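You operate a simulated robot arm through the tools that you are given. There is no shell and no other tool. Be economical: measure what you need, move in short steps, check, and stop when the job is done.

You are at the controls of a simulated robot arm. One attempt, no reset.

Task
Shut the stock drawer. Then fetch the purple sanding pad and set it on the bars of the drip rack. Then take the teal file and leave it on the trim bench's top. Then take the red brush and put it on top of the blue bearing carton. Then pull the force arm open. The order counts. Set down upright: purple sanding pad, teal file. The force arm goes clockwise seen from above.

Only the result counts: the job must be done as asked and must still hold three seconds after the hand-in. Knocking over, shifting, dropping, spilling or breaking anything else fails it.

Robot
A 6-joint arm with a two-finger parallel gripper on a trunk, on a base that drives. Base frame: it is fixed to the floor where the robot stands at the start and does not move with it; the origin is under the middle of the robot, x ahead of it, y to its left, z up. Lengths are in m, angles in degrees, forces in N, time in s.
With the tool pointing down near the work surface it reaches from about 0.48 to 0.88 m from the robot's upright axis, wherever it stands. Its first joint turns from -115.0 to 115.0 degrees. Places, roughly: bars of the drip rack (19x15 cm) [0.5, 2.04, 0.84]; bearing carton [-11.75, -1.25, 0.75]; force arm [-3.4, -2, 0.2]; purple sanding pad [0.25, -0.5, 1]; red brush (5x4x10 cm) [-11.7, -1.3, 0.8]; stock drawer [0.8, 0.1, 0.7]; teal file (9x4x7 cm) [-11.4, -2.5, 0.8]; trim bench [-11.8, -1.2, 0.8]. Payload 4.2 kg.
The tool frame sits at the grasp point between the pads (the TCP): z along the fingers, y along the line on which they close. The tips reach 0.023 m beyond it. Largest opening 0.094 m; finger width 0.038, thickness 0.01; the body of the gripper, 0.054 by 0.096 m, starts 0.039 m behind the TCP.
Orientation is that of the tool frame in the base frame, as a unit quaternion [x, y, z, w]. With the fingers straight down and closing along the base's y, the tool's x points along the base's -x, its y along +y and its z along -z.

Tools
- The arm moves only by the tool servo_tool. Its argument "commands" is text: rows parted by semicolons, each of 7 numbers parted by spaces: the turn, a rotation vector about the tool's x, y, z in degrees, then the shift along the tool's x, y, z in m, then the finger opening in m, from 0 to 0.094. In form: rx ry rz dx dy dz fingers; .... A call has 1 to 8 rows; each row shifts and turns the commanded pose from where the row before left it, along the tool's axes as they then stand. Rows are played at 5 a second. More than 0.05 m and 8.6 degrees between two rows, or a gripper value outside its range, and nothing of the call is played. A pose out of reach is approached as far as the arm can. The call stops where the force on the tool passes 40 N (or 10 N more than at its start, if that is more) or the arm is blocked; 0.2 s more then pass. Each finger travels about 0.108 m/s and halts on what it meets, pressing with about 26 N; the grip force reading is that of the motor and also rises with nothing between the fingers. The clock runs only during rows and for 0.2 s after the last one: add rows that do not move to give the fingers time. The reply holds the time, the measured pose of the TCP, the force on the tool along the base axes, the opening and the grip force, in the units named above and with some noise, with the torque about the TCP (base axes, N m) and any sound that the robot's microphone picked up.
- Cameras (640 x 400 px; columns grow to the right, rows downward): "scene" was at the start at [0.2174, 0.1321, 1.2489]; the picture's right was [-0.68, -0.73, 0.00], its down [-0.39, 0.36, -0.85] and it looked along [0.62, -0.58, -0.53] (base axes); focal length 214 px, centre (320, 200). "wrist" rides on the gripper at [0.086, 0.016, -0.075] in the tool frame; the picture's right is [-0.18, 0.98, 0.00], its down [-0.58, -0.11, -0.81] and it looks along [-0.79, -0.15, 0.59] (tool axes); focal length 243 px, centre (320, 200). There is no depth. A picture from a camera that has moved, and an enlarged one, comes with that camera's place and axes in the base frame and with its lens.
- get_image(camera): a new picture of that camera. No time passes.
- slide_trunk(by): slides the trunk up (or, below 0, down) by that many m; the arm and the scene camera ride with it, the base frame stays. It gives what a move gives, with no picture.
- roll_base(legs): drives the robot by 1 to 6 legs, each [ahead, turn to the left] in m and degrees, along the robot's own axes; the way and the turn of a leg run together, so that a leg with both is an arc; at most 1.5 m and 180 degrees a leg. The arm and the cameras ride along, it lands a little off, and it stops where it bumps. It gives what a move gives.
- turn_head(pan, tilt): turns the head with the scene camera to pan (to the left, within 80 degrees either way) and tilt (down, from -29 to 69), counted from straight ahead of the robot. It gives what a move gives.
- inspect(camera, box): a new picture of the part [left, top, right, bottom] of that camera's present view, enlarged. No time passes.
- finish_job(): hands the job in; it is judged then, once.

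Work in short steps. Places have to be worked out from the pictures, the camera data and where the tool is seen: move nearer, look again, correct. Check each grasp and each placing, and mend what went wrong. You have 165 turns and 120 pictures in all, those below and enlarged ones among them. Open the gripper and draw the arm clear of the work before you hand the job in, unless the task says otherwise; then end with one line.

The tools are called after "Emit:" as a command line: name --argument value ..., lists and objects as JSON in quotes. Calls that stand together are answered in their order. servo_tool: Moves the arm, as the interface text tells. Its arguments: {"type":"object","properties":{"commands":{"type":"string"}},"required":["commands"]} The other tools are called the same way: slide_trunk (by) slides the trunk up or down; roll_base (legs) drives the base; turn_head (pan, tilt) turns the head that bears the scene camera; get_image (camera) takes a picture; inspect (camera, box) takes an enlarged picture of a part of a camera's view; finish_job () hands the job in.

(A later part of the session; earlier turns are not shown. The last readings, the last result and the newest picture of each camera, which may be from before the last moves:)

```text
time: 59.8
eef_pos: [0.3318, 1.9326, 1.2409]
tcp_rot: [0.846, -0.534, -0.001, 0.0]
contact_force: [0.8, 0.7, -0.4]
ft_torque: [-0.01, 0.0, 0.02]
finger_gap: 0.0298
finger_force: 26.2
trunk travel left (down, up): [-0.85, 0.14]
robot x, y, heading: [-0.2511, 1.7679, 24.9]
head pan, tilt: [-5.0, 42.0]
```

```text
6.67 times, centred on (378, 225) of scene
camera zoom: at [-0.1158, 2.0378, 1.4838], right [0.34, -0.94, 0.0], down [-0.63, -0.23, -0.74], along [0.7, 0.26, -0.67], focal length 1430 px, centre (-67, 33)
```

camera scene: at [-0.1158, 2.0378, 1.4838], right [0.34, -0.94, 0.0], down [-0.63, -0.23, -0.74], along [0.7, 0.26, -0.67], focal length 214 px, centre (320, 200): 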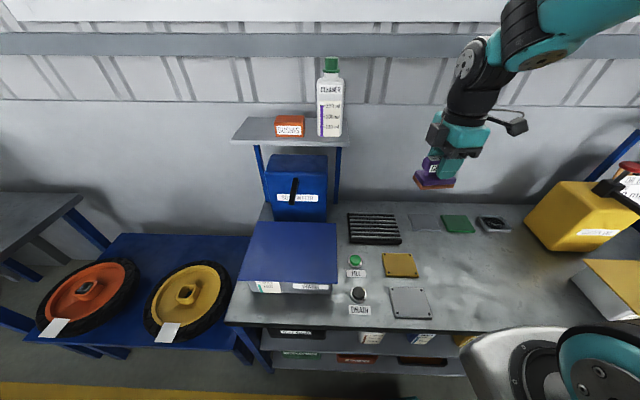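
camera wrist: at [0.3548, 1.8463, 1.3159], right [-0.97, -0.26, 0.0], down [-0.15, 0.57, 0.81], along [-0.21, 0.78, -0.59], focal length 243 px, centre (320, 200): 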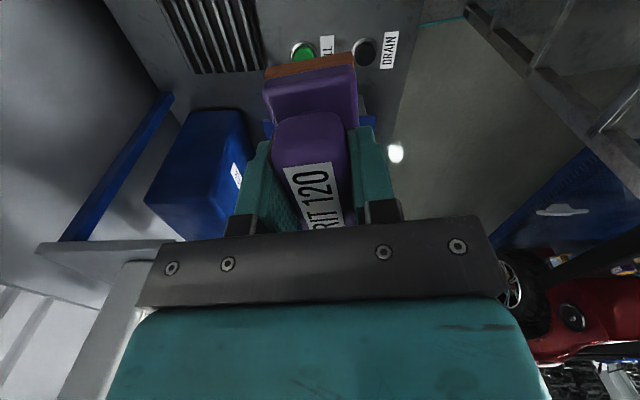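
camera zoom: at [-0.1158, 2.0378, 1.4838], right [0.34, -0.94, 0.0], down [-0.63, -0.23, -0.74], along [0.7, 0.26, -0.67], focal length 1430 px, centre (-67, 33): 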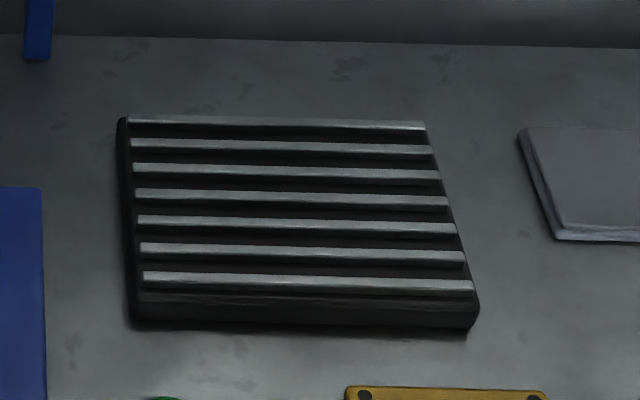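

There are seven bars at about 2 cm pitch, so the pad will rest well across them. I'll move over the rack centre, align with the bars and come down partway.

Emit:
servo_tool --commands "0 0 0 -0.01 -0.045 0 0; 0 0 0 -0.0096 -0.047 0 0; 0 0 0 0 -0.048 0 0; 0 0 7.8 0 -0.047 0 0; 0 0 0 0 0 0.05 0; 0 0 0 0 0 0.05 0; 0 0 0 0 0 0.05 0; 0 0 0 0 0 0.05 0"

Emit:
servo_tool --commands "0 0 0 0 0 0.05 0; 0 0 0 0 0 0 0"

Emit:
get_image --camera "scene"

Emit:
get_image --camera "wrist"

```text
time: 61.6
eef_pos: [0.4932, 2.0309, 1.0406]
tcp_rot: [0.807, -0.59, -0.001, -0.001]
contact_force: [-0.9, -0.3, -1.2]
ft_torque: [0.01, -0.03, -0.04]
finger_gap: 0.0298
finger_force: 25.8
trunk travel left (down, up): [-0.85, 0.14]
robot x, y, heading: [-0.2536, 1.7707, 25.0]
head pan, tilt: [-5.0, 42.0]
```

```text
time: 62.2
eef_pos: [0.492, 2.0303, 0.9914]
tcp_rot: [0.808, -0.59, 0.0, 0.0]
contact_force: [0.0, 0.5, -1.4]
ft_torque: [0.0, 0.01, -0.03]
finger_gap: 0.0299
finger_force: 26.9
trunk travel left (down, up): [-0.85, 0.14]
robot x, y, heading: [-0.2529, 1.77, 24.6]
head pan, tilt: [-5.0, 42.0]
```

```text
84 pictures are left
camera scene: at [-0.1159, 2.0378, 1.4838], right [0.34, -0.94, 0.0], down [-0.63, -0.23, -0.74], along [0.7, 0.25, -0.67], focal length 214 px, centre (320, 200)
```

scene: 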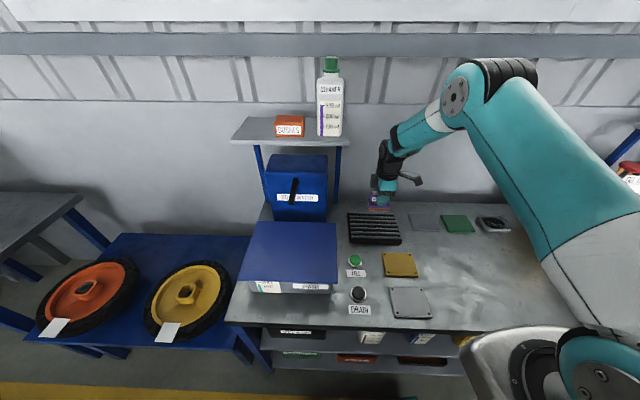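

```text
83 pictures are left
camera wrist: at [0.5028, 1.9441, 1.0653], right [-0.99, -0.12, 0.0], down [-0.07, 0.59, 0.81], along [-0.1, 0.8, -0.59], focal length 243 px, centre (320, 200)
```

wrist: 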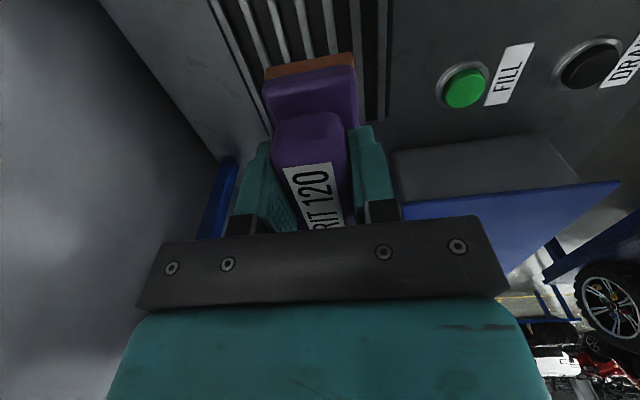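

The pad is over the rack. I'll lower it slowly, watching for contact.

Emit:
servo_tool --commands "0 0 0 0 0 0.03 0; 0 0 0 0 0 0.03 0; 0 0 0 0 0 0.02 0; 0 0 0 0 0 0.008 0; 0 0 0 0 0 0 0"

Emit:
inspect --camera "scene" --box '[330, 180, 426, 255]'

```text
time: 63.4
eef_pos: [0.4921, 2.0314, 0.9031]
tcp_rot: [0.807, -0.59, -0.001, -0.001]
contact_force: [0.3, -0.7, -1.0]
ft_torque: [0.02, 0.04, -0.01]
finger_gap: 0.0299
finger_force: 26.1
trunk travel left (down, up): [-0.85, 0.14]
robot x, y, heading: [-0.2455, 1.7752, 25.0]
head pan, tilt: [-5.0, 42.0]
```

```text
5.33 times, centred on (378, 218) of scene
camera zoom: at [-0.1158, 2.0378, 1.4838], right [0.34, -0.94, 0.0], down [-0.63, -0.23, -0.74], along [0.7, 0.25, -0.67], focal length 1144 px, centre (11, 107)
```

zoom: 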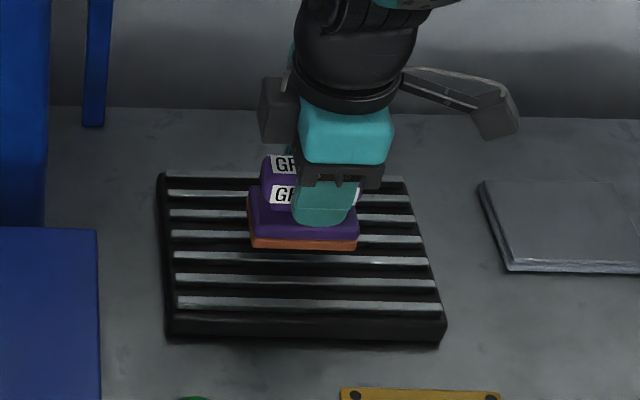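

It's nearly down and well placed. I'll keep going in small steps until contact.

Emit:
servo_tool --commands "0 0 0 0 0 0.004 0; 0 0 0 0 0 0.004 0; 0 0 0 0 0 0.004 0; 0 0 0 0 0 0.003 0; 0 0 0 0 0 0 0"

```text
time: 64.6
eef_pos: [0.4932, 2.0304, 0.8867]
tcp_rot: [0.807, -0.59, -0.001, 0.0]
contact_force: [0.3, 0.2, -1.1]
ft_torque: [0.02, 0.02, 0.02]
finger_gap: 0.0298
finger_force: 25.7
trunk travel left (down, up): [-0.85, 0.14]
robot x, y, heading: [-0.2485, 1.7688, 24.7]
head pan, tilt: [-5.0, 42.0]
```

Emit:
servo_tool --commands "0 0 0 0 0 0.003 0; 0 0 0 0 0 0.003 0; 0 0 0 0 0 0.003 0; 0 0 0 0 0 0 0"

Emit:
inspect --camera "scene" --box '[346, 195, 410, 245]'

```text
time: 65.6
eef_pos: [0.4922, 2.0299, 0.8829]
tcp_rot: [0.808, -0.589, 0.001, -0.002]
contact_force: [-6.2, -4.8, 27.7]
ft_torque: [-0.11, 0.41, 0.04]
finger_gap: 0.0299
finger_force: 26.7
trunk travel left (down, up): [-0.85, 0.14]
robot x, y, heading: [-0.249, 1.7713, 25.0]
head pan, tilt: [-5.0, 42.0]
```

```text
8.00 times, centred on (378, 220) of scene
camera zoom: at [-0.1173, 2.0371, 1.4845], right [0.34, -0.94, 0.0], down [-0.63, -0.23, -0.74], along [0.7, 0.25, -0.67], focal length 1716 px, centre (-144, 40)
```

zoom: 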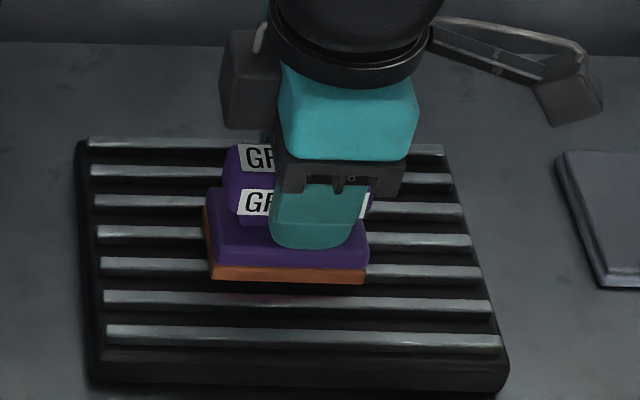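

There's contact at 28 N, so the pad is seated. I'll ease off 3 mm, release and lift away.

Emit:
servo_tool --commands "0 0 0 0 0 -0.004 0; 0 0 0 0 0 0 0; 0 0 0 0 0 0 0.02; 0 0 0 0 0 0 0.05; 0 0 0 0 0 0 0.08; 0 0 0 0 0 0 0.094; 0 0 0 0 0 0 0.094"

Emit:
servo_tool --commands "0 0 0 0 0 -0.02 0.094; 0 0 0 0 0 -0.04 0.094; 0 0 0 0 0 -0.05 0.094; 0 0 0 0 0 -0.05 0.094; 0 0 0 0 0 -0.05 0.094; 0 0 0 0 0 -0.05 0.094; 0 0 0 0 0 -0.05 0.094; 0 0 0 0 0 -0.05 0.094"

Emit:
inspect --camera "scene" --box '[330, 180, 426, 255]'

```text
time: 67.2
eef_pos: [0.492, 2.0296, 0.8835]
tcp_rot: [0.808, -0.59, -0.001, 0.0]
contact_force: [0.1, 0.2, -0.1]
ft_torque: [0.0, 0.02, 0.01]
finger_gap: 0.094
finger_force: 0.0
trunk travel left (down, up): [-0.85, 0.14]
robot x, y, heading: [-0.2485, 1.7691, 25.0]
head pan, tilt: [-5.0, 42.0]
```

```text
time: 69.0
eef_pos: [0.4929, 2.0289, 1.2432]
tcp_rot: [0.807, -0.59, -0.001, 0.001]
contact_force: [0.0, -0.2, 0.1]
ft_torque: [0.0, 0.02, 0.03]
finger_gap: 0.0939
finger_force: 0.0
trunk travel left (down, up): [-0.85, 0.14]
robot x, y, heading: [-0.2482, 1.7717, 25.1]
head pan, tilt: [-5.0, 42.0]
```

```text
5.33 times, centred on (378, 218) of scene
camera zoom: at [-0.1155, 2.0379, 1.4837], right [0.34, -0.94, 0.0], down [-0.63, -0.23, -0.74], along [0.7, 0.25, -0.67], focal length 1144 px, centre (11, 107)
```

zoom: 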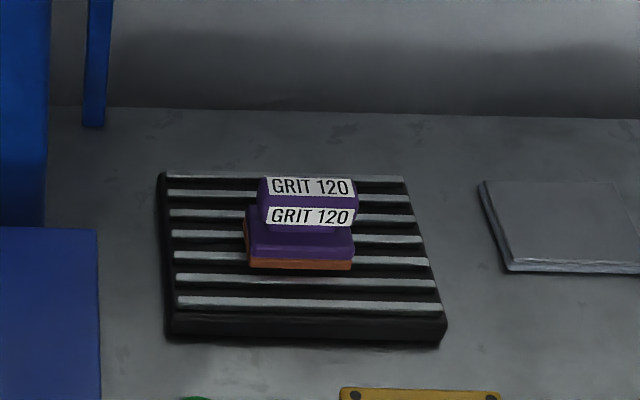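

The pad sits upright on the bars. I'll pull the arm in and turn around to find the way west toward the trim bench.

Emit:
servo_tool --commands "0 0 0 0 0.05 0 0.05; 0 0 0 0 0.05 0 0.03; 0 0 0 0 0.05 0 0.03; 0 0 0 0 0.05 0 0.03; 0 0 0 0 0.05 0 0.03"

Emit:
roll_base --legs '[[0, 155]]'

Emit:
turn_head --pan 0 --tilt 15

Emit:
get_image --camera "scene"

```text
time: 70.2
eef_pos: [0.2553, 1.9519, 1.2423]
tcp_rot: [0.808, -0.589, -0.002, 0.0]
contact_force: [1.1, 0.4, 0.3]
ft_torque: [-0.01, 0.03, 0.0]
finger_gap: 0.0301
finger_force: 0.0
trunk travel left (down, up): [-0.85, 0.14]
robot x, y, heading: [-0.2458, 1.7688, 25.2]
head pan, tilt: [-5.0, 42.0]
```

```text
time: 76.9
eef_pos: [-0.7837, 1.8256, 1.2424]
tcp_rot: [0.755, 0.656, 0.001, 0.001]
contact_force: [0.9, 0.1, 0.1]
ft_torque: [0.01, 0.01, 0.03]
finger_gap: 0.0299
finger_force: 0.1
trunk travel left (down, up): [-0.85, 0.14]
robot x, y, heading: [-0.2503, 1.7705, 179.5]
head pan, tilt: [-5.0, 42.0]
```

```text
time: 77.8
eef_pos: [-0.7843, 1.8248, 1.2438]
tcp_rot: [0.755, 0.656, 0.0, 0.002]
contact_force: [-0.1, 0.9, 0.2]
ft_torque: [0.0, -0.05, -0.02]
finger_gap: 0.0301
finger_force: 0.1
trunk travel left (down, up): [-0.85, 0.14]
robot x, y, heading: [-0.25, 1.7698, 179.0]
head pan, tilt: [0.0, 15.0]
```

```text
79 pictures are left
camera scene: at [-0.4978, 1.5767, 1.5262], right [0.01, 1.0, 0.0], down [0.26, 0.0, -0.97], along [-0.97, 0.01, -0.26], focal length 214 px, centre (320, 200)
```

scene: 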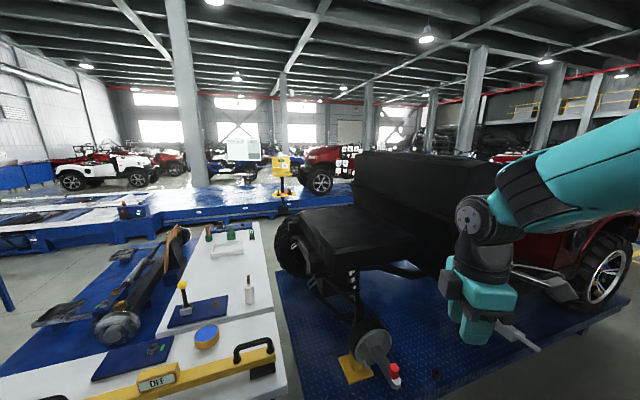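

Emit:
turn_head --pan 45 --tilt 12

Emit:
get_image --camera "scene"

Emit:
turn_head --pan -50 --tilt 12

Emit:
get_image --camera "scene"

```text
time: 79.0
eef_pos: [-0.784, 1.825, 1.2429]
tcp_rot: [0.755, 0.655, 0.0, 0.002]
contact_force: [0.1, 0.1, -0.4]
ft_torque: [-0.03, 0.03, -0.01]
finger_gap: 0.0301
finger_force: 0.1
trunk travel left (down, up): [-0.85, 0.14]
robot x, y, heading: [-0.2505, 1.7695, 179.3]
head pan, tilt: [45.0, 12.0]
```

```text
78 pictures are left
camera scene: at [-0.4713, 1.5104, 1.5312], right [-0.7, 0.72, 0.0], down [0.15, 0.14, -0.98], along [-0.7, -0.68, -0.21], focal length 214 px, centre (320, 200)
```

scene: 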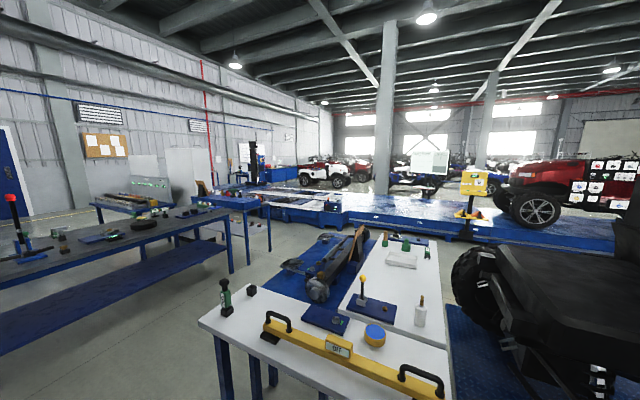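

```text
time: 80.7
eef_pos: [-0.7828, 1.8248, 1.2429]
tcp_rot: [0.755, 0.656, 0.001, 0.001]
contact_force: [1.0, -0.1, 0.1]
ft_torque: [0.02, -0.01, -0.01]
finger_gap: 0.0299
finger_force: 0.0
trunk travel left (down, up): [-0.85, 0.14]
robot x, y, heading: [-0.2514, 1.7682, 179.0]
head pan, tilt: [-50.0, 12.0]
```

```text
77 pictures are left
camera scene: at [-0.4634, 1.6476, 1.5312], right [0.77, 0.63, 0.0], down [0.13, -0.16, -0.98], along [-0.62, 0.76, -0.21], focal length 214 px, centre (320, 200)
```

scene: 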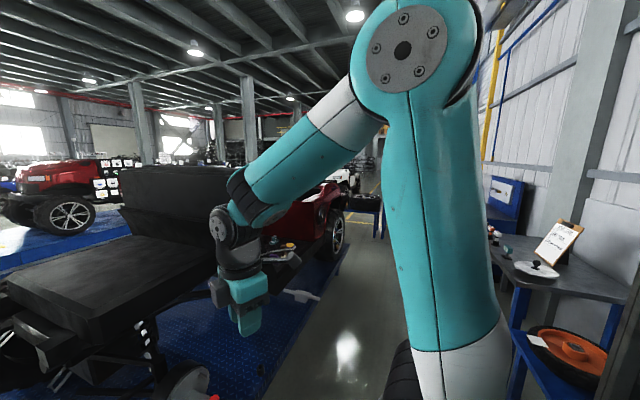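

The target bench is beyond the blue assembly line. I'll zoom in to find a gap through it.

Emit:
turn_head --pan 40 --tilt 12

Emit:
inspect --camera "scene" --box '[180, 120, 340, 240]'

Emit:
inspect --camera "scene" --box '[320, 120, 480, 240]'

```text
time: 82.3
eef_pos: [-0.7842, 1.8247, 1.2433]
tcp_rot: [0.755, 0.655, 0.0, 0.001]
contact_force: [-0.3, 0.6, 0.5]
ft_torque: [0.0, 0.05, -0.01]
finger_gap: 0.0302
finger_force: 0.0
trunk travel left (down, up): [-0.85, 0.14]
robot x, y, heading: [-0.2525, 1.769, 179.3]
head pan, tilt: [40.0, 12.0]
```

```text
3.33 times, centred on (260, 180) of scene
camera zoom: at [-0.4767, 1.5165, 1.5312], right [-0.63, 0.78, 0.0], down [0.16, 0.13, -0.98], along [-0.76, -0.62, -0.21], focal length 715 px, centre (520, 267)
```

zoom: 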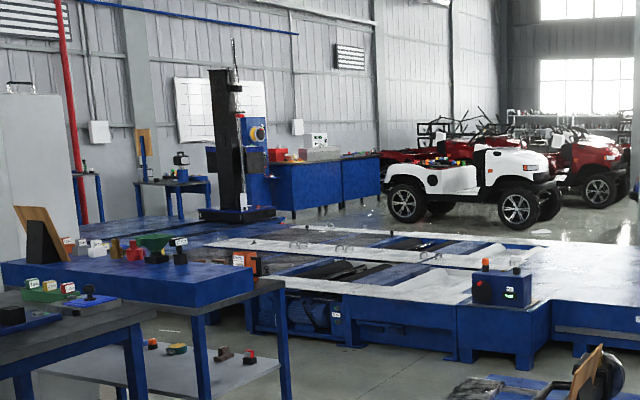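

```text
3.33 times, centred on (400, 180) of scene
camera zoom: at [-0.4767, 1.5165, 1.5312], right [-0.63, 0.78, 0.0], down [0.16, 0.13, -0.98], along [-0.76, -0.62, -0.21], focal length 715 px, centre (53, 267)
```

zoom: 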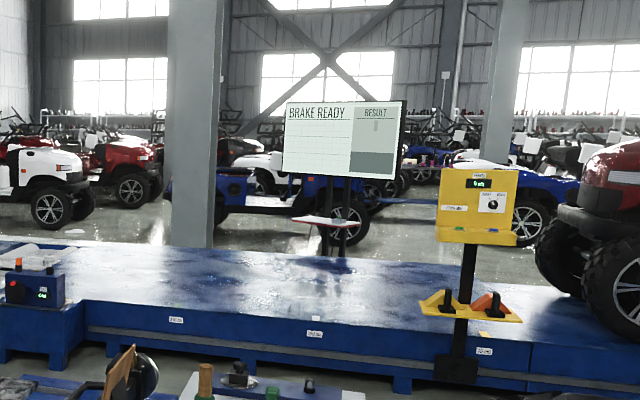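

Emit:
turn_head --pan -30 --tilt 8

Emit:
inspect --camera "scene" --box '[60, 110, 300, 260]'

```text
time: 83.7
eef_pos: [-0.7842, 1.8252, 1.2424]
tcp_rot: [0.755, 0.656, 0.0, 0.001]
contact_force: [0.6, 0.4, -0.6]
ft_torque: [0.0, 0.01, 0.0]
finger_gap: 0.0301
finger_force: 0.1
trunk travel left (down, up): [-0.85, 0.14]
robot x, y, heading: [-0.2528, 1.7695, 179.5]
head pan, tilt: [-30.0, 8.0]
```

```text
2.67 times, centred on (180, 185) of scene
camera zoom: at [-0.484, 1.6227, 1.5377], right [0.51, 0.86, 0.0], down [0.12, -0.07, -0.99], along [-0.85, 0.51, -0.14], focal length 572 px, centre (693, 240)
```

zoom: 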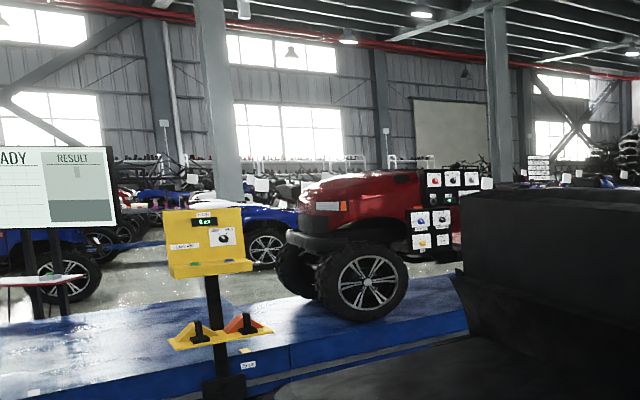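

The platform continues northward. I'll drive up the aisle and look west for its end.

Emit:
roll_base --legs '[[0, -67], [1.5, 0], [1.5, 0]]'

Emit:
turn_head --pan 45 --tilt 12

Emit:
get_image --camera "scene"

```text
time: 101.2
eef_pos: [-1.6281, 5.0396, 1.2434]
tcp_rot: [0.989, 0.146, -0.001, 0.001]
contact_force: [-1.0, -0.1, 0.8]
ft_torque: [-0.01, -0.02, 0.0]
finger_gap: 0.0301
finger_force: 0.2
trunk travel left (down, up): [-0.85, 0.14]
robot x, y, heading: [-1.4498, 4.5297, 114.3]
head pan, tilt: [-30.0, 8.0]
```

```text
time: 102.6
eef_pos: [-1.6275, 5.0396, 1.2429]
tcp_rot: [0.99, 0.144, 0.0, 0.001]
contact_force: [0.4, -0.8, 0.5]
ft_torque: [0.03, 0.01, 0.03]
finger_gap: 0.03
finger_force: 0.1
trunk travel left (down, up): [-0.85, 0.14]
robot x, y, heading: [-1.4518, 4.5356, 114.1]
head pan, tilt: [45.0, 12.0]
```

```text
73 pictures are left
camera scene: at [-1.7802, 4.6239, 1.5312], right [0.36, 0.93, 0.0], down [0.19, -0.07, -0.98], along [-0.91, 0.35, -0.21], focal length 214 px, centre (320, 200)
```

scene: 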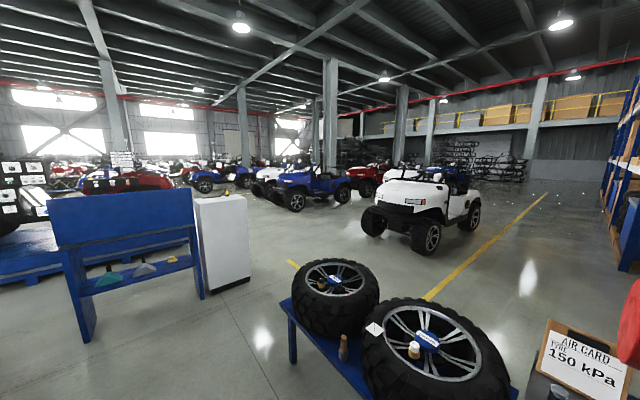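

I'm past the platform's end, and open floor lies to the northwest. I'll check the floor right beside me to the left before I turn.

Emit:
turn_head --pan 75 --tilt 35

Emit:
get_image --camera "scene"

```text
time: 103.6
eef_pos: [-1.6281, 5.0407, 1.2431]
tcp_rot: [0.989, 0.145, 0.0, 0.001]
contact_force: [-0.4, 0.4, 0.4]
ft_torque: [0.02, 0.0, 0.0]
finger_gap: 0.0299
finger_force: 0.1
trunk travel left (down, up): [-0.85, 0.14]
robot x, y, heading: [-1.4582, 4.5338, 114.1]
head pan, tilt: [75.0, 35.0]
```

```text
72 pictures are left
camera scene: at [-1.7802, 4.5767, 1.4944], right [-0.16, 0.99, 0.0], down [0.57, 0.09, -0.82], along [-0.81, -0.13, -0.57], focal length 214 px, centre (320, 200)
```

scene: 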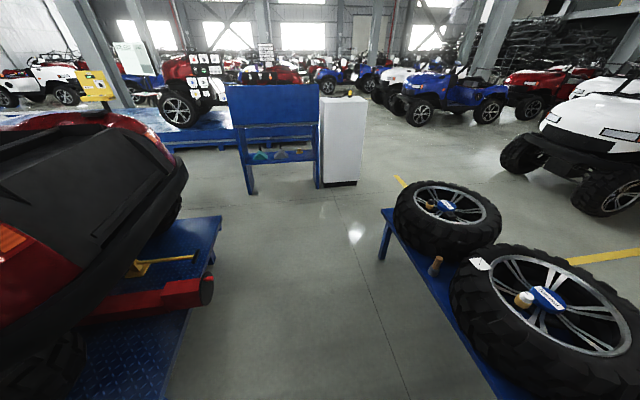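

There's a passage about 1 m wide between the car bumper and the tyre table, then room to go round the cabinet. I'll drive it in legs.

Emit:
roll_base --legs '[[0, 76.2], [0.95, 0], [0.92, 0], [0, -65.6], [1.5, 0], [0, 59]]'

Emit:
turn_head --pan 35 --tilt 15

Emit:
get_image --camera "scene"

```text
time: 128.8
eef_pos: [-4.679, 5.4527, 1.2441]
tcp_rot: [0.73, 0.683, 0.0, 0.002]
contact_force: [-0.8, 0.6, 1.0]
ft_torque: [0.02, -0.02, 0.0]
finger_gap: 0.0301
finger_force: 0.0
trunk travel left (down, up): [-0.85, 0.14]
robot x, y, heading: [-4.1392, 5.4383, -176.6]
head pan, tilt: [75.0, 35.0]
```

```text
time: 129.8
eef_pos: [-4.6785, 5.4509, 1.2439]
tcp_rot: [0.731, 0.683, -0.001, 0.001]
contact_force: [-0.9, -0.4, 0.1]
ft_torque: [0.0, 0.01, 0.0]
finger_gap: 0.0298
finger_force: 0.1
trunk travel left (down, up): [-0.85, 0.14]
robot x, y, heading: [-4.1397, 5.4387, -176.5]
head pan, tilt: [35.0, 15.0]
```

```text
71 pictures are left
camera scene: at [-4.3552, 5.1734, 1.5263], right [-0.62, 0.78, 0.0], down [0.2, 0.16, -0.97], along [-0.76, -0.6, -0.26], focal length 214 px, centre (320, 200)
```

scene: 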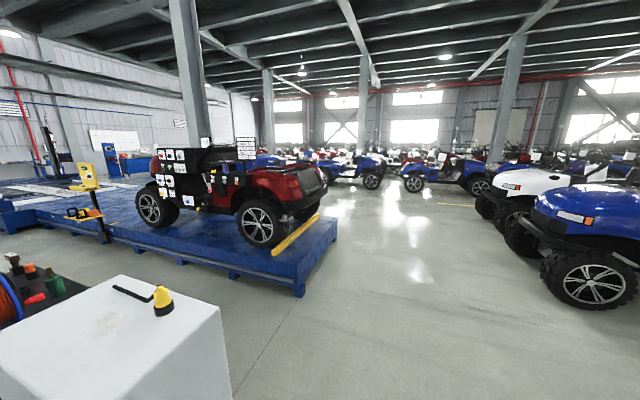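

I can see round the platform's end. I'll drive southwest past its far corner and look toward the trim bench.

Emit:
roll_base --legs '[[0, 18.2], [1.4, 0], [1.4, 0], [1.35, 0], [0, 45]]'

Emit:
turn_head --pan 0 --tilt 12

Emit:
get_image --camera "scene"

```text
time: 152.8
eef_pos: [-8.2554, 3.4493, 1.2436]
tcp_rot: [0.271, 0.963, 0.0, 0.002]
contact_force: [0.3, 0.5, -1.0]
ft_torque: [-0.02, 0.0, -0.01]
finger_gap: 0.0301
finger_force: 0.0
trunk travel left (down, up): [-0.85, 0.14]
robot x, y, heading: [-7.9927, 3.9183, -114.2]
head pan, tilt: [35.0, 15.0]
```

```text
time: 153.8
eef_pos: [-8.2552, 3.4491, 1.2428]
tcp_rot: [0.271, 0.963, 0.001, 0.002]
contact_force: [-0.2, 0.5, -0.1]
ft_torque: [0.01, -0.02, -0.02]
finger_gap: 0.0298
finger_force: 0.0
trunk travel left (down, up): [-0.85, 0.14]
robot x, y, heading: [-7.9898, 3.9213, -114.0]
head pan, tilt: [0.0, 12.0]
```

```text
70 pictures are left
camera scene: at [-7.9152, 3.6135, 1.5312], right [-0.91, 0.41, 0.0], down [0.08, 0.19, -0.98], along [-0.4, -0.89, -0.21], focal length 214 px, centre (320, 200)
```

scene: 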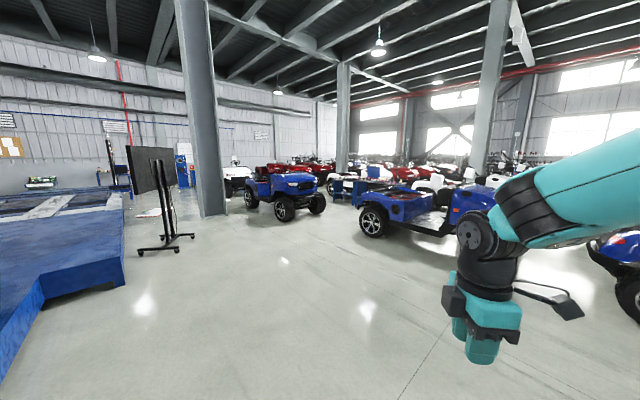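

Emit:
inspect --camera "scene" --box '[290, 140, 450, 240]'

```text
4.00 times, centred on (370, 190) of scene
camera zoom: at [-7.9152, 3.6135, 1.5312], right [-0.91, 0.41, 0.0], down [0.08, 0.19, -0.98], along [-0.4, -0.89, -0.21], focal length 858 px, centre (120, 240)
```

zoom: 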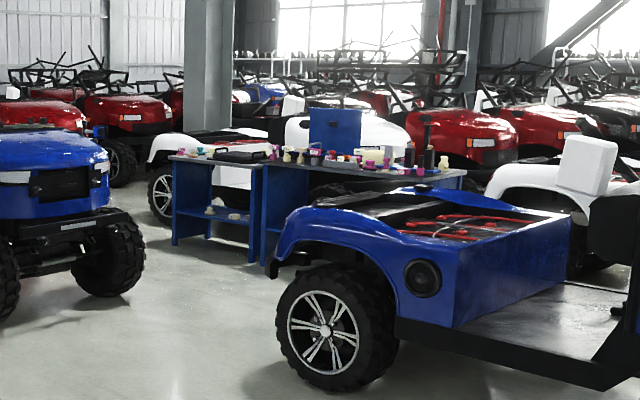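

The trim bench and the small table with the file are just beyond the gap between the ute and the buggy. I'll drive to just outside the gap and look again.

Emit:
roll_base --legs '[[0, 6.4], [1.4, 0], [1.3, 0], [1.3, 0], [0, -50]]'

Emit:
turn_head --pan 10 --tilt 25

Emit:
get_image --camera "scene"

```text
time: 175.7
eef_pos: [-9.7175, -0.0367, 1.2427]
tcp_rot: [0.608, 0.794, 0.0, 0.001]
contact_force: [-0.4, 0.1, -0.4]
ft_torque: [-0.01, -0.02, 0.02]
finger_gap: 0.0299
finger_force: 0.1
trunk travel left (down, up): [-0.85, 0.14]
robot x, y, heading: [-9.2052, 0.1218, -157.6]
head pan, tilt: [0.0, 12.0]
```

```text
time: 176.5
eef_pos: [-9.7164, -0.0383, 1.2426]
tcp_rot: [0.607, 0.794, 0.0, 0.002]
contact_force: [0.2, -0.2, -0.5]
ft_torque: [0.0, 0.0, 0.01]
finger_gap: 0.03
finger_force: 0.0
trunk travel left (down, up): [-0.85, 0.14]
robot x, y, heading: [-9.2058, 0.1231, -157.5]
head pan, tilt: [10.0, 25.0]
```

```text
68 pictures are left
camera scene: at [-9.3487, -0.1654, 1.5101], right [-0.54, 0.84, 0.0], down [0.36, 0.23, -0.91], along [-0.76, -0.49, -0.42], focal length 214 px, centre (320, 200)
```

scene: 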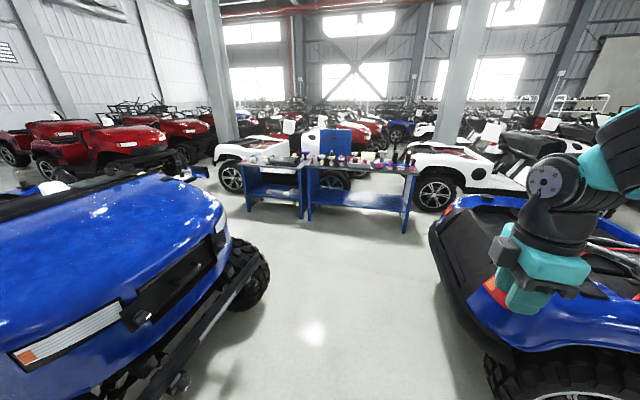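

Both tables are visible, with their fronts along the line from (-11.18, -2.64) to (-11.85, -0.5). I'll go through the middle of the gap.

Emit:
roll_base --legs '[[0, 19.5], [1.15, 0], [0, -10], [0.55, 0], [0, -10]]'

Emit:
turn_head --pan 0 --tilt 30

Emit:
get_image --camera "scene"

```text
time: 187.6
eef_pos: [-11.0499, -1.0876, 1.2434]
tcp_rot: [0.613, 0.79, 0.0, 0.001]
contact_force: [-0.3, 0.0, 0.4]
ft_torque: [-0.01, 0.02, 0.01]
finger_gap: 0.0302
finger_force: 0.0
trunk travel left (down, up): [-0.85, 0.14]
robot x, y, heading: [-10.537, -0.9375, -158.1]
head pan, tilt: [10.0, 25.0]
```

```text
time: 188.3
eef_pos: [-11.0495, -1.0874, 1.2446]
tcp_rot: [0.613, 0.79, -0.001, 0.001]
contact_force: [0.4, 0.2, 0.1]
ft_torque: [0.0, 0.0, -0.01]
finger_gap: 0.0301
finger_force: 0.0
trunk travel left (down, up): [-0.85, 0.14]
robot x, y, heading: [-10.5344, -0.9336, -158.3]
head pan, tilt: [0.0, 30.0]
```

```text
67 pictures are left
camera scene: at [-10.6883, -1.2063, 1.5021], right [-0.37, 0.93, 0.0], down [0.46, 0.19, -0.87], along [-0.8, -0.32, -0.5], focal length 214 px, centre (320, 200)
```

scene: 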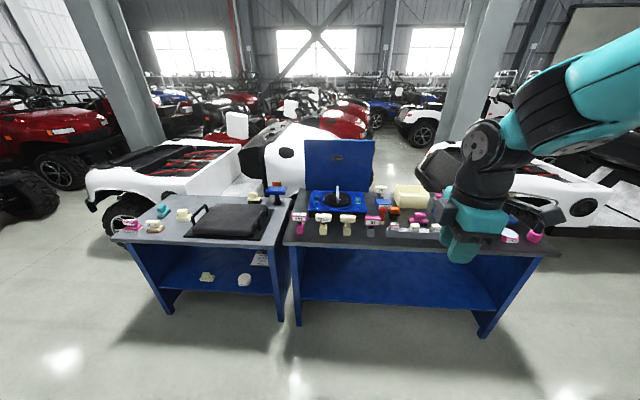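

Emit:
inspect --camera "scene" --box '[280, 170, 440, 270]'

Emit:
inspect --camera "scene" --box '[100, 170, 260, 270]'

```text
4.00 times, centred on (360, 220) of scene
camera zoom: at [-10.6883, -1.2063, 1.5021], right [-0.37, 0.93, 0.0], down [0.46, 0.19, -0.87], along [-0.8, -0.32, -0.5], focal length 858 px, centre (160, 120)
```

zoom: 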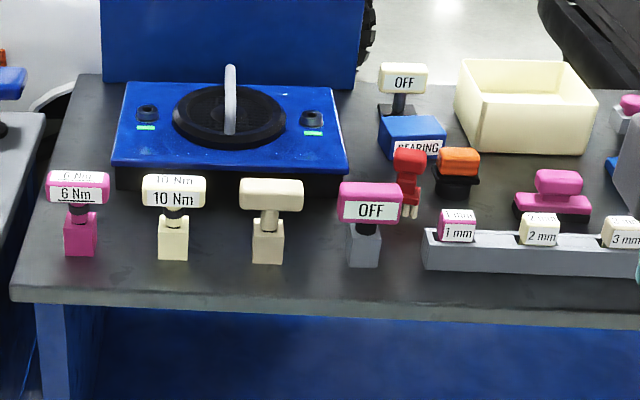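

```text
4.00 times, centred on (180, 220) of scene
camera zoom: at [-10.6883, -1.2063, 1.5021], right [-0.37, 0.93, 0.0], down [0.46, 0.19, -0.87], along [-0.8, -0.32, -0.5], focal length 858 px, centre (880, 120)
```

zoom: 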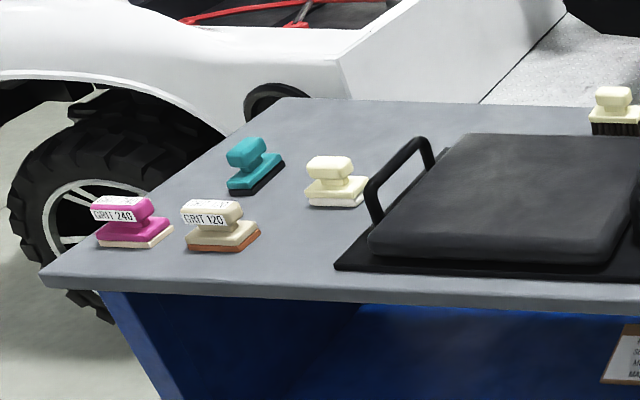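

The teal file is on the left table at about (-11.31, -2.42). I'll drive down the lane to stand in front of it.

Emit:
roll_base --legs '[[0, 43.4], [0.51, 0], [0, 27], [0.82, 0], [0, -74.6]]'

Emit:
turn_head --pan 0 --tilt 48

Emit:
get_image --camera "scene"

Emit:
get_image --camera "wrist"

```text
time: 201.8
eef_pos: [-11.2386, -2.3177, 1.2432]
tcp_rot: [0.643, 0.766, 0.001, 0.002]
contact_force: [1.0, -0.2, 1.1]
ft_torque: [-0.03, 0.0, -0.02]
finger_gap: 0.03
finger_force: 0.1
trunk travel left (down, up): [-0.85, 0.14]
robot x, y, heading: [-10.7164, -2.2054, -162.6]
head pan, tilt: [0.0, 30.0]
```

```text
time: 202.6
eef_pos: [-11.2375, -2.3177, 1.2431]
tcp_rot: [0.643, 0.766, 0.001, 0.001]
contact_force: [0.8, 0.3, -0.4]
ft_torque: [0.0, 0.02, 0.0]
finger_gap: 0.0299
finger_force: 0.1
trunk travel left (down, up): [-0.85, 0.14]
robot x, y, heading: [-10.713, -2.2047, -162.9]
head pan, tilt: [0.0, 48.0]
```

```text
64 pictures are left
camera scene: at [-10.8761, -2.4611, 1.4753], right [-0.3, 0.96, 0.0], down [0.71, 0.22, -0.67], along [-0.64, -0.2, -0.74], focal length 214 px, centre (320, 200)
```

scene: 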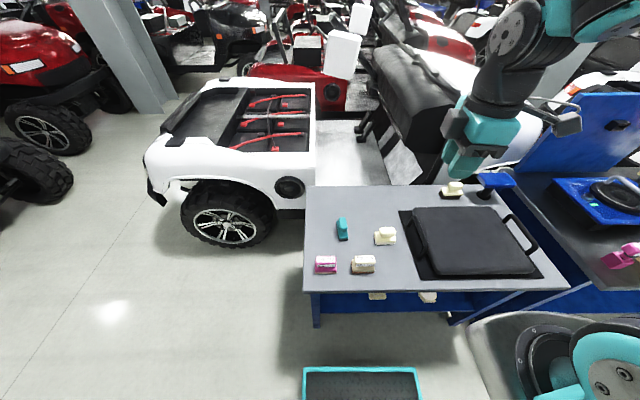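

```text
63 pictures are left
camera wrist: at [-11.2375, -2.2293, 1.3181], right [1.0, -0.01, 0.0], down [-0.01, -0.59, 0.81], along [-0.01, -0.81, -0.59], focal length 243 px, centre (320, 200)
```

wrist: 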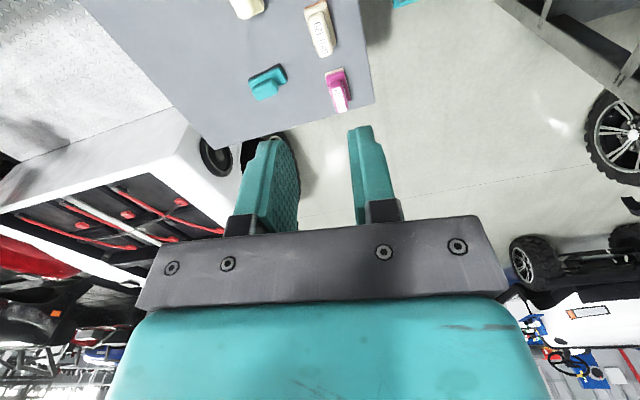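

Emit:
inspect --camera "scene" --box '[310, 200, 406, 275]'

Emit:
inspect --camera "wrist" --box '[220, 40, 360, 130]'

```text
5.33 times, centred on (358, 238) of scene
camera zoom: at [-10.8761, -2.4611, 1.4753], right [-0.3, 0.96, 0.0], down [0.71, 0.22, -0.67], along [-0.64, -0.2, -0.74], focal length 1144 px, centre (117, 0)
```

zoom: 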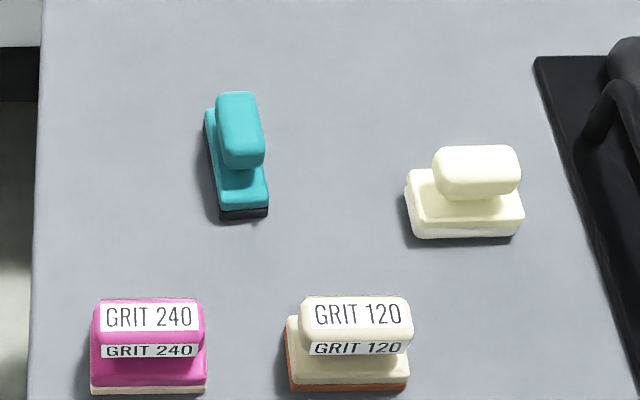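

```text
4.44 times, centred on (290, 85) of wrist
camera zoom: at [-11.2375, -2.2293, 1.3181], right [1.0, -0.01, 0.0], down [-0.01, -0.59, 0.81], along [-0.01, -0.81, -0.59], focal length 1078 px, centre (453, 711)
```

zoom: 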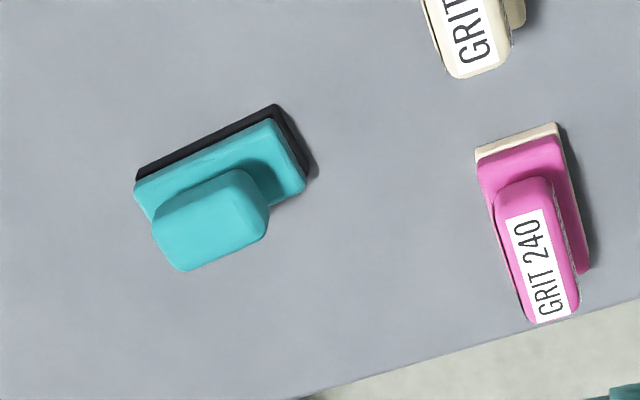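

The table top is at z≈0.752. The file is centred near (-11.357, -2.513) with its long axis at about 202°. I'll lower the trunk, move over the file and turn the gripper across its width.

Emit:
slide_trunk --by -0.15

Emit:
servo_tool --commands "0 0 0 -0.0343 -0.0303 0 0.094; 0 0 0 -0.0343 -0.0303 0 0.094; 0 0 0 -0.0343 -0.0303 0 0.094; 0 0 0 -0.0343 -0.0303 0 0.094; 0 0 0 -0.0345 -0.0304 0 0.094; 0 0 8.5 0 0 0 0.094; 0 0 8.5 0 0 0 0.094; 0 0 8.5 0 0 0 0.094"

Emit:
servo_tool --commands "0 0 8.5 0 0 0 0.094; 0 0 8.5 0 0 0 0.094; 0 0 8.5 0 0 0 0.094; 0 0 8.5 0 0 0 0.094; 0 0 8.5 0 0 0 0.094; 0 0 8.5 0 0 0 0.094; 0 0 1.8 0 0 0.05 0.094; 0 0 0 0 0 0.05 0.094"

Emit:
get_image --camera "wrist"

Emit:
inspect --camera "scene" --box '[290, 160, 418, 260]'

```text
time: 204.3
eef_pos: [-11.238, -2.3175, 1.0932]
tcp_rot: [0.644, 0.765, 0.001, 0.001]
contact_force: [0.5, 0.8, 0.5]
ft_torque: [0.0, 0.0, 0.02]
finger_gap: 0.0302
finger_force: 0.1
trunk travel left (down, up): [-0.7, 0.29]
robot x, y, heading: [-10.7145, -2.207, -162.8]
head pan, tilt: [0.0, 48.0]
```

```text
time: 206.2
eef_pos: [-11.3569, -2.5134, 1.0933]
tcp_rot: [0.797, 0.604, 0.0, 0.001]
contact_force: [0.3, -0.5, 0.2]
ft_torque: [-0.02, 0.02, 0.03]
finger_gap: 0.094
finger_force: 0.1
trunk travel left (down, up): [-0.7, 0.29]
robot x, y, heading: [-10.7133, -2.2088, -162.9]
head pan, tilt: [0.0, 48.0]
```

```text
time: 207.9
eef_pos: [-11.3572, -2.511, 0.994]
tcp_rot: [0.982, 0.187, 0.001, 0.002]
contact_force: [0.5, 0.2, 0.5]
ft_torque: [-0.03, 0.04, -0.02]
finger_gap: 0.0938
finger_force: 0.0
trunk travel left (down, up): [-0.7, 0.29]
robot x, y, heading: [-10.7156, -2.206, -163.0]
head pan, tilt: [0.0, 48.0]
```

```text
60 pictures are left
camera wrist: at [-11.2716, -2.4947, 1.0688], right [0.19, -0.98, 0.0], down [-0.58, -0.11, 0.81], along [-0.79, -0.15, -0.59], focal length 243 px, centre (320, 200)
```

wrist: 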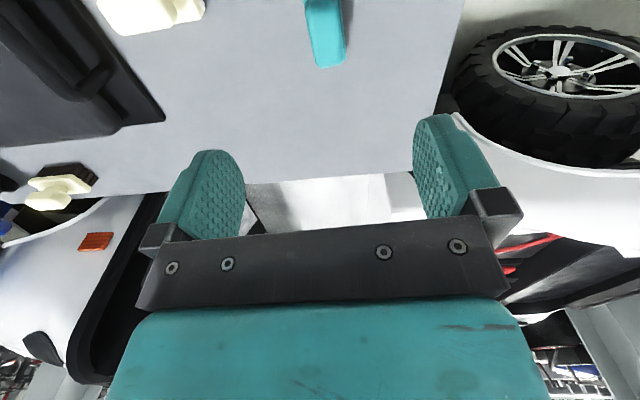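

```text
4.00 times, centred on (354, 210) of scene
camera zoom: at [-10.8757, -2.461, 1.3254], right [-0.3, 0.96, 0.0], down [0.71, 0.22, -0.67], along [-0.64, -0.2, -0.74], focal length 858 px, centre (184, 160)
```

zoom: 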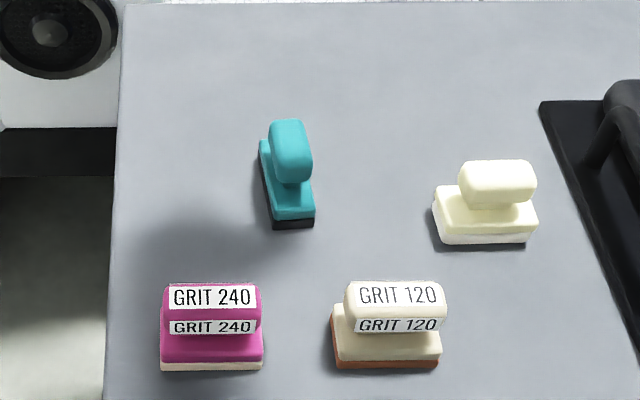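

The wrist view agrees with the estimated file centre. I'll descend to the grip height.

Emit:
servo_tool --commands "0 0 0 0 0 0.05 0.094; 0 0 0 0 0 0.05 0.094; 0 0 0 0 0 0.045 0.094; 0 0 0 0 0 0.025 0.094; 0 0 0 0 0 0.012 0.094; 0 0 0 0 0 0.011 0.094; 0 0 0 0 0 0 0.094"

Emit:
inspect --camera "scene" --box '[310, 180, 406, 240]'

```text
time: 209.6
eef_pos: [-11.3587, -2.5139, 0.8005]
tcp_rot: [0.982, 0.188, 0.0, 0.001]
contact_force: [-0.2, 0.5, -0.2]
ft_torque: [-0.01, -0.04, 0.03]
finger_gap: 0.0939
finger_force: 0.0
trunk travel left (down, up): [-0.7, 0.29]
robot x, y, heading: [-10.7157, -2.2068, -162.7]
head pan, tilt: [0.0, 48.0]
```

```text
6.67 times, centred on (358, 210) of scene
camera zoom: at [-10.876, -2.4612, 1.3253], right [-0.3, 0.96, 0.0], down [0.71, 0.22, -0.67], along [-0.64, -0.2, -0.74], focal length 1430 px, centre (67, 133)
```

zoom: 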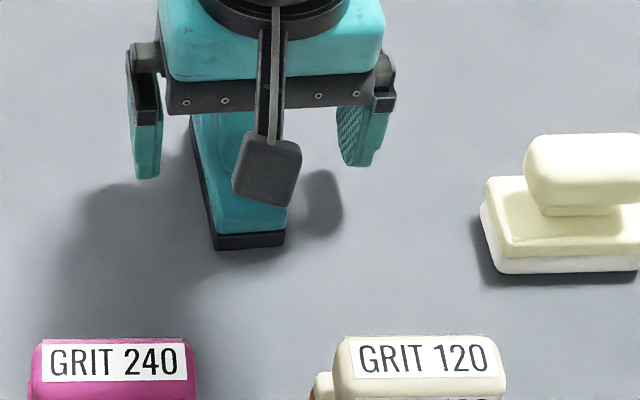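

The fingers straddle the handle. I'll close and test with a tiny lift.

Emit:
servo_tool --commands "0 0 0 0 0 0 0.06; 0 0 0 0 0 0 0.035; 0 0 0 0 0 0 0.02; 0 0 0 0 0 0 0; 0 0 0 0 0 0 0; 0 0 0 0 0 0 0"

Emit:
servo_tool --commands "0 0 0 0 0 -0.003 0; 0 0 0 0 0 -0.004 0; 0 0 0 0 0 -0.004 0; 0 0 0 0 0 -0.004 0; 0 0 0 0 0 0 0"

Emit:
inspect --camera "scene" --box '[310, 180, 406, 240]'

```text
time: 210.9
eef_pos: [-11.3593, -2.5135, 0.8015]
tcp_rot: [0.982, 0.187, 0.0, 0.002]
contact_force: [0.1, -2.4, 3.9]
ft_torque: [-0.19, 0.28, 0.16]
finger_gap: 0.0295
finger_force: 25.7
trunk travel left (down, up): [-0.7, 0.29]
robot x, y, heading: [-10.7153, -2.2058, -163.0]
head pan, tilt: [0.0, 48.0]
```

```text
time: 212.2
eef_pos: [-11.3569, -2.5129, 0.8151]
tcp_rot: [0.982, 0.188, 0.002, 0.001]
contact_force: [0.2, -0.3, -2.5]
ft_torque: [0.0, -0.02, 0.02]
finger_gap: 0.03
finger_force: 26.2
trunk travel left (down, up): [-0.7, 0.29]
robot x, y, heading: [-10.7155, -2.2032, -163.0]
head pan, tilt: [0.0, 48.0]
```

```text
6.67 times, centred on (358, 210) of scene
camera zoom: at [-10.8761, -2.4612, 1.3252], right [-0.3, 0.96, 0.0], down [0.71, 0.22, -0.67], along [-0.64, -0.2, -0.74], focal length 1430 px, centre (67, 133)
```

zoom: 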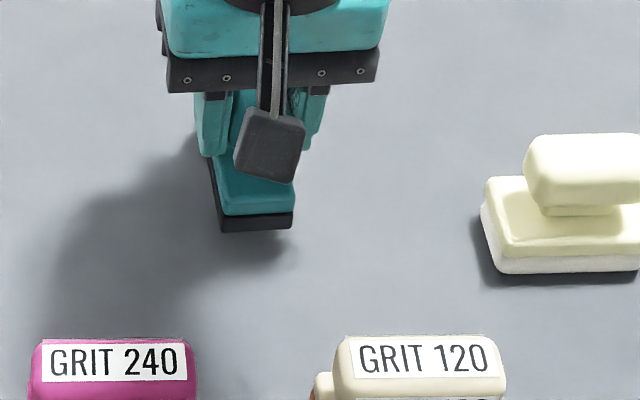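

The file is held at a gap of 0.030 and is lifting. I'll raise it gently, then use the trunk for height.

Emit:
servo_tool --commands "0 0 0 0 0 -0.01 0; 0 0 0 0 0 -0.02 0; 0 0 0 0 0 -0.03 0; 0 0 0 0 0 -0.03 0; 0 0 0 0 0 -0.03 0; 0 0 0 0 0 -0.03 0; 0 0 0 0 0 -0.03 0; 0 0 0 0 0 -0.02 0"

Emit:
slide_trunk --by 0.15

Emit:
turn_head --pan -60 --tilt 38

Emit:
get_image --camera "scene"

Emit:
get_image --camera "wrist"

```text
time: 213.9
eef_pos: [-11.358, -2.5119, 1.0156]
tcp_rot: [0.982, 0.187, 0.001, 0.0]
contact_force: [-0.9, -0.3, -1.6]
ft_torque: [0.06, 0.0, -0.01]
finger_gap: 0.0299
finger_force: 25.8
trunk travel left (down, up): [-0.7, 0.29]
robot x, y, heading: [-10.7164, -2.2042, -162.8]
head pan, tilt: [0.0, 48.0]
```

```text
time: 215.7
eef_pos: [-11.358, -2.5143, 1.1648]
tcp_rot: [0.982, 0.188, 0.001, 0.001]
contact_force: [0.0, 0.0, -2.6]
ft_torque: [0.0, -0.03, 0.0]
finger_gap: 0.0297
finger_force: 25.6
trunk travel left (down, up): [-0.85, 0.14]
robot x, y, heading: [-10.7158, -2.2034, -162.9]
head pan, tilt: [0.0, 48.0]
```

```text
time: 217.0
eef_pos: [-11.3577, -2.5127, 1.1653]
tcp_rot: [0.982, 0.187, 0.002, 0.0]
contact_force: [-0.1, 0.6, -1.6]
ft_torque: [-0.01, 0.0, 0.01]
finger_gap: 0.0297
finger_force: 26.1
trunk travel left (down, up): [-0.85, 0.14]
robot x, y, heading: [-10.7147, -2.2019, -162.8]
head pan, tilt: [-60.0, 38.0]
```

```text
56 pictures are left
camera scene: at [-10.8643, -2.3793, 1.4897], right [0.68, 0.73, 0.0], down [0.45, -0.42, -0.79], along [-0.58, 0.53, -0.62], focal length 214 px, centre (320, 200)
```

scene: 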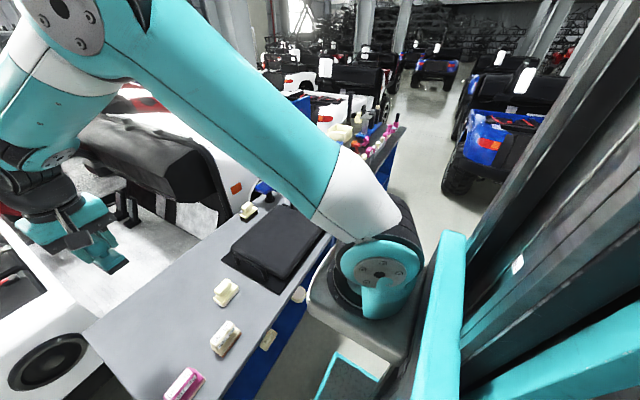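

```text
55 pictures are left
camera wrist: at [-11.272, -2.4958, 1.2404], right [0.19, -0.98, 0.0], down [-0.58, -0.11, 0.81], along [-0.79, -0.15, -0.59], focal length 243 px, centre (320, 200)
```

wrist: 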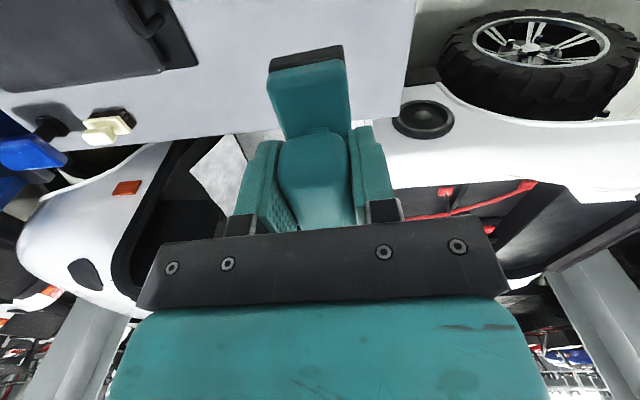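

The file is secure. I'll retract a little and drive to a spot in front of the trim bench.

Emit:
servo_tool --commands "0 0 0 0.03 0 0 0; 0 0 0 0.04 0 0 0; 0 0 0 0.04 0 0 0; 0 0 0 0.04 0 0 0; 0 0 0 0.02 0 0 0; 0 0 0 0 0 0 0"

Emit:
roll_base --legs '[[0, -92.2], [0.65, 0], [0.6, 0], [0, 90]]'

Emit:
turn_head --pan 0 --tilt 45

Emit:
get_image --camera "scene"

```text
time: 218.4
eef_pos: [-11.1989, -2.4497, 1.1657]
tcp_rot: [0.982, 0.188, 0.001, 0.0]
contact_force: [-0.8, 0.4, -1.5]
ft_torque: [0.0, -0.03, -0.01]
finger_gap: 0.0296
finger_force: 26.4
trunk travel left (down, up): [-0.85, 0.14]
robot x, y, heading: [-10.7129, -2.2042, -162.9]
head pan, tilt: [-60.0, 38.0]
```

```text
time: 232.8
eef_pos: [-11.5313, -1.2166, 1.1662]
tcp_rot: [0.985, 0.17, 0.0, 0.001]
contact_force: [0.2, 0.1, -1.3]
ft_torque: [0.01, 0.01, 0.0]
finger_gap: 0.0298
finger_force: 26.0
trunk travel left (down, up): [-0.85, 0.14]
robot x, y, heading: [-11.039, -0.9866, -164.5]
head pan, tilt: [-60.0, 38.0]
```

```text
time: 234.1
eef_pos: [-11.5317, -1.2171, 1.1659]
tcp_rot: [0.985, 0.17, 0.0, 0.001]
contact_force: [-0.4, 0.5, -2.2]
ft_torque: [0.01, 0.0, 0.03]
finger_gap: 0.0296
finger_force: 25.7
trunk travel left (down, up): [-0.85, 0.14]
robot x, y, heading: [-11.0357, -0.993, -164.7]
head pan, tilt: [0.0, 45.0]
```

```text
54 pictures are left
camera scene: at [-11.2106, -1.2404, 1.4795], right [-0.26, 0.96, 0.0], down [0.68, 0.19, -0.71], along [-0.68, -0.19, -0.71], focal length 214 px, centre (320, 200)
```

scene: 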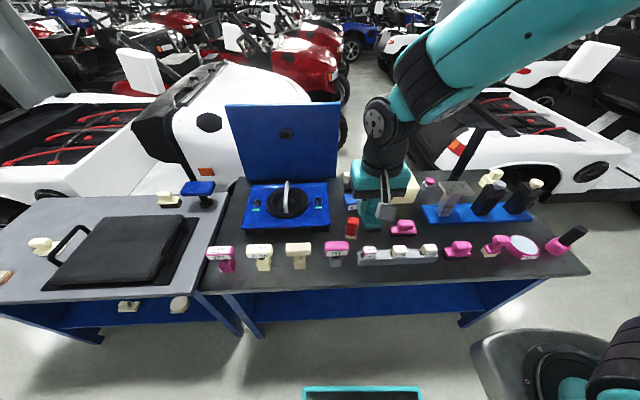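

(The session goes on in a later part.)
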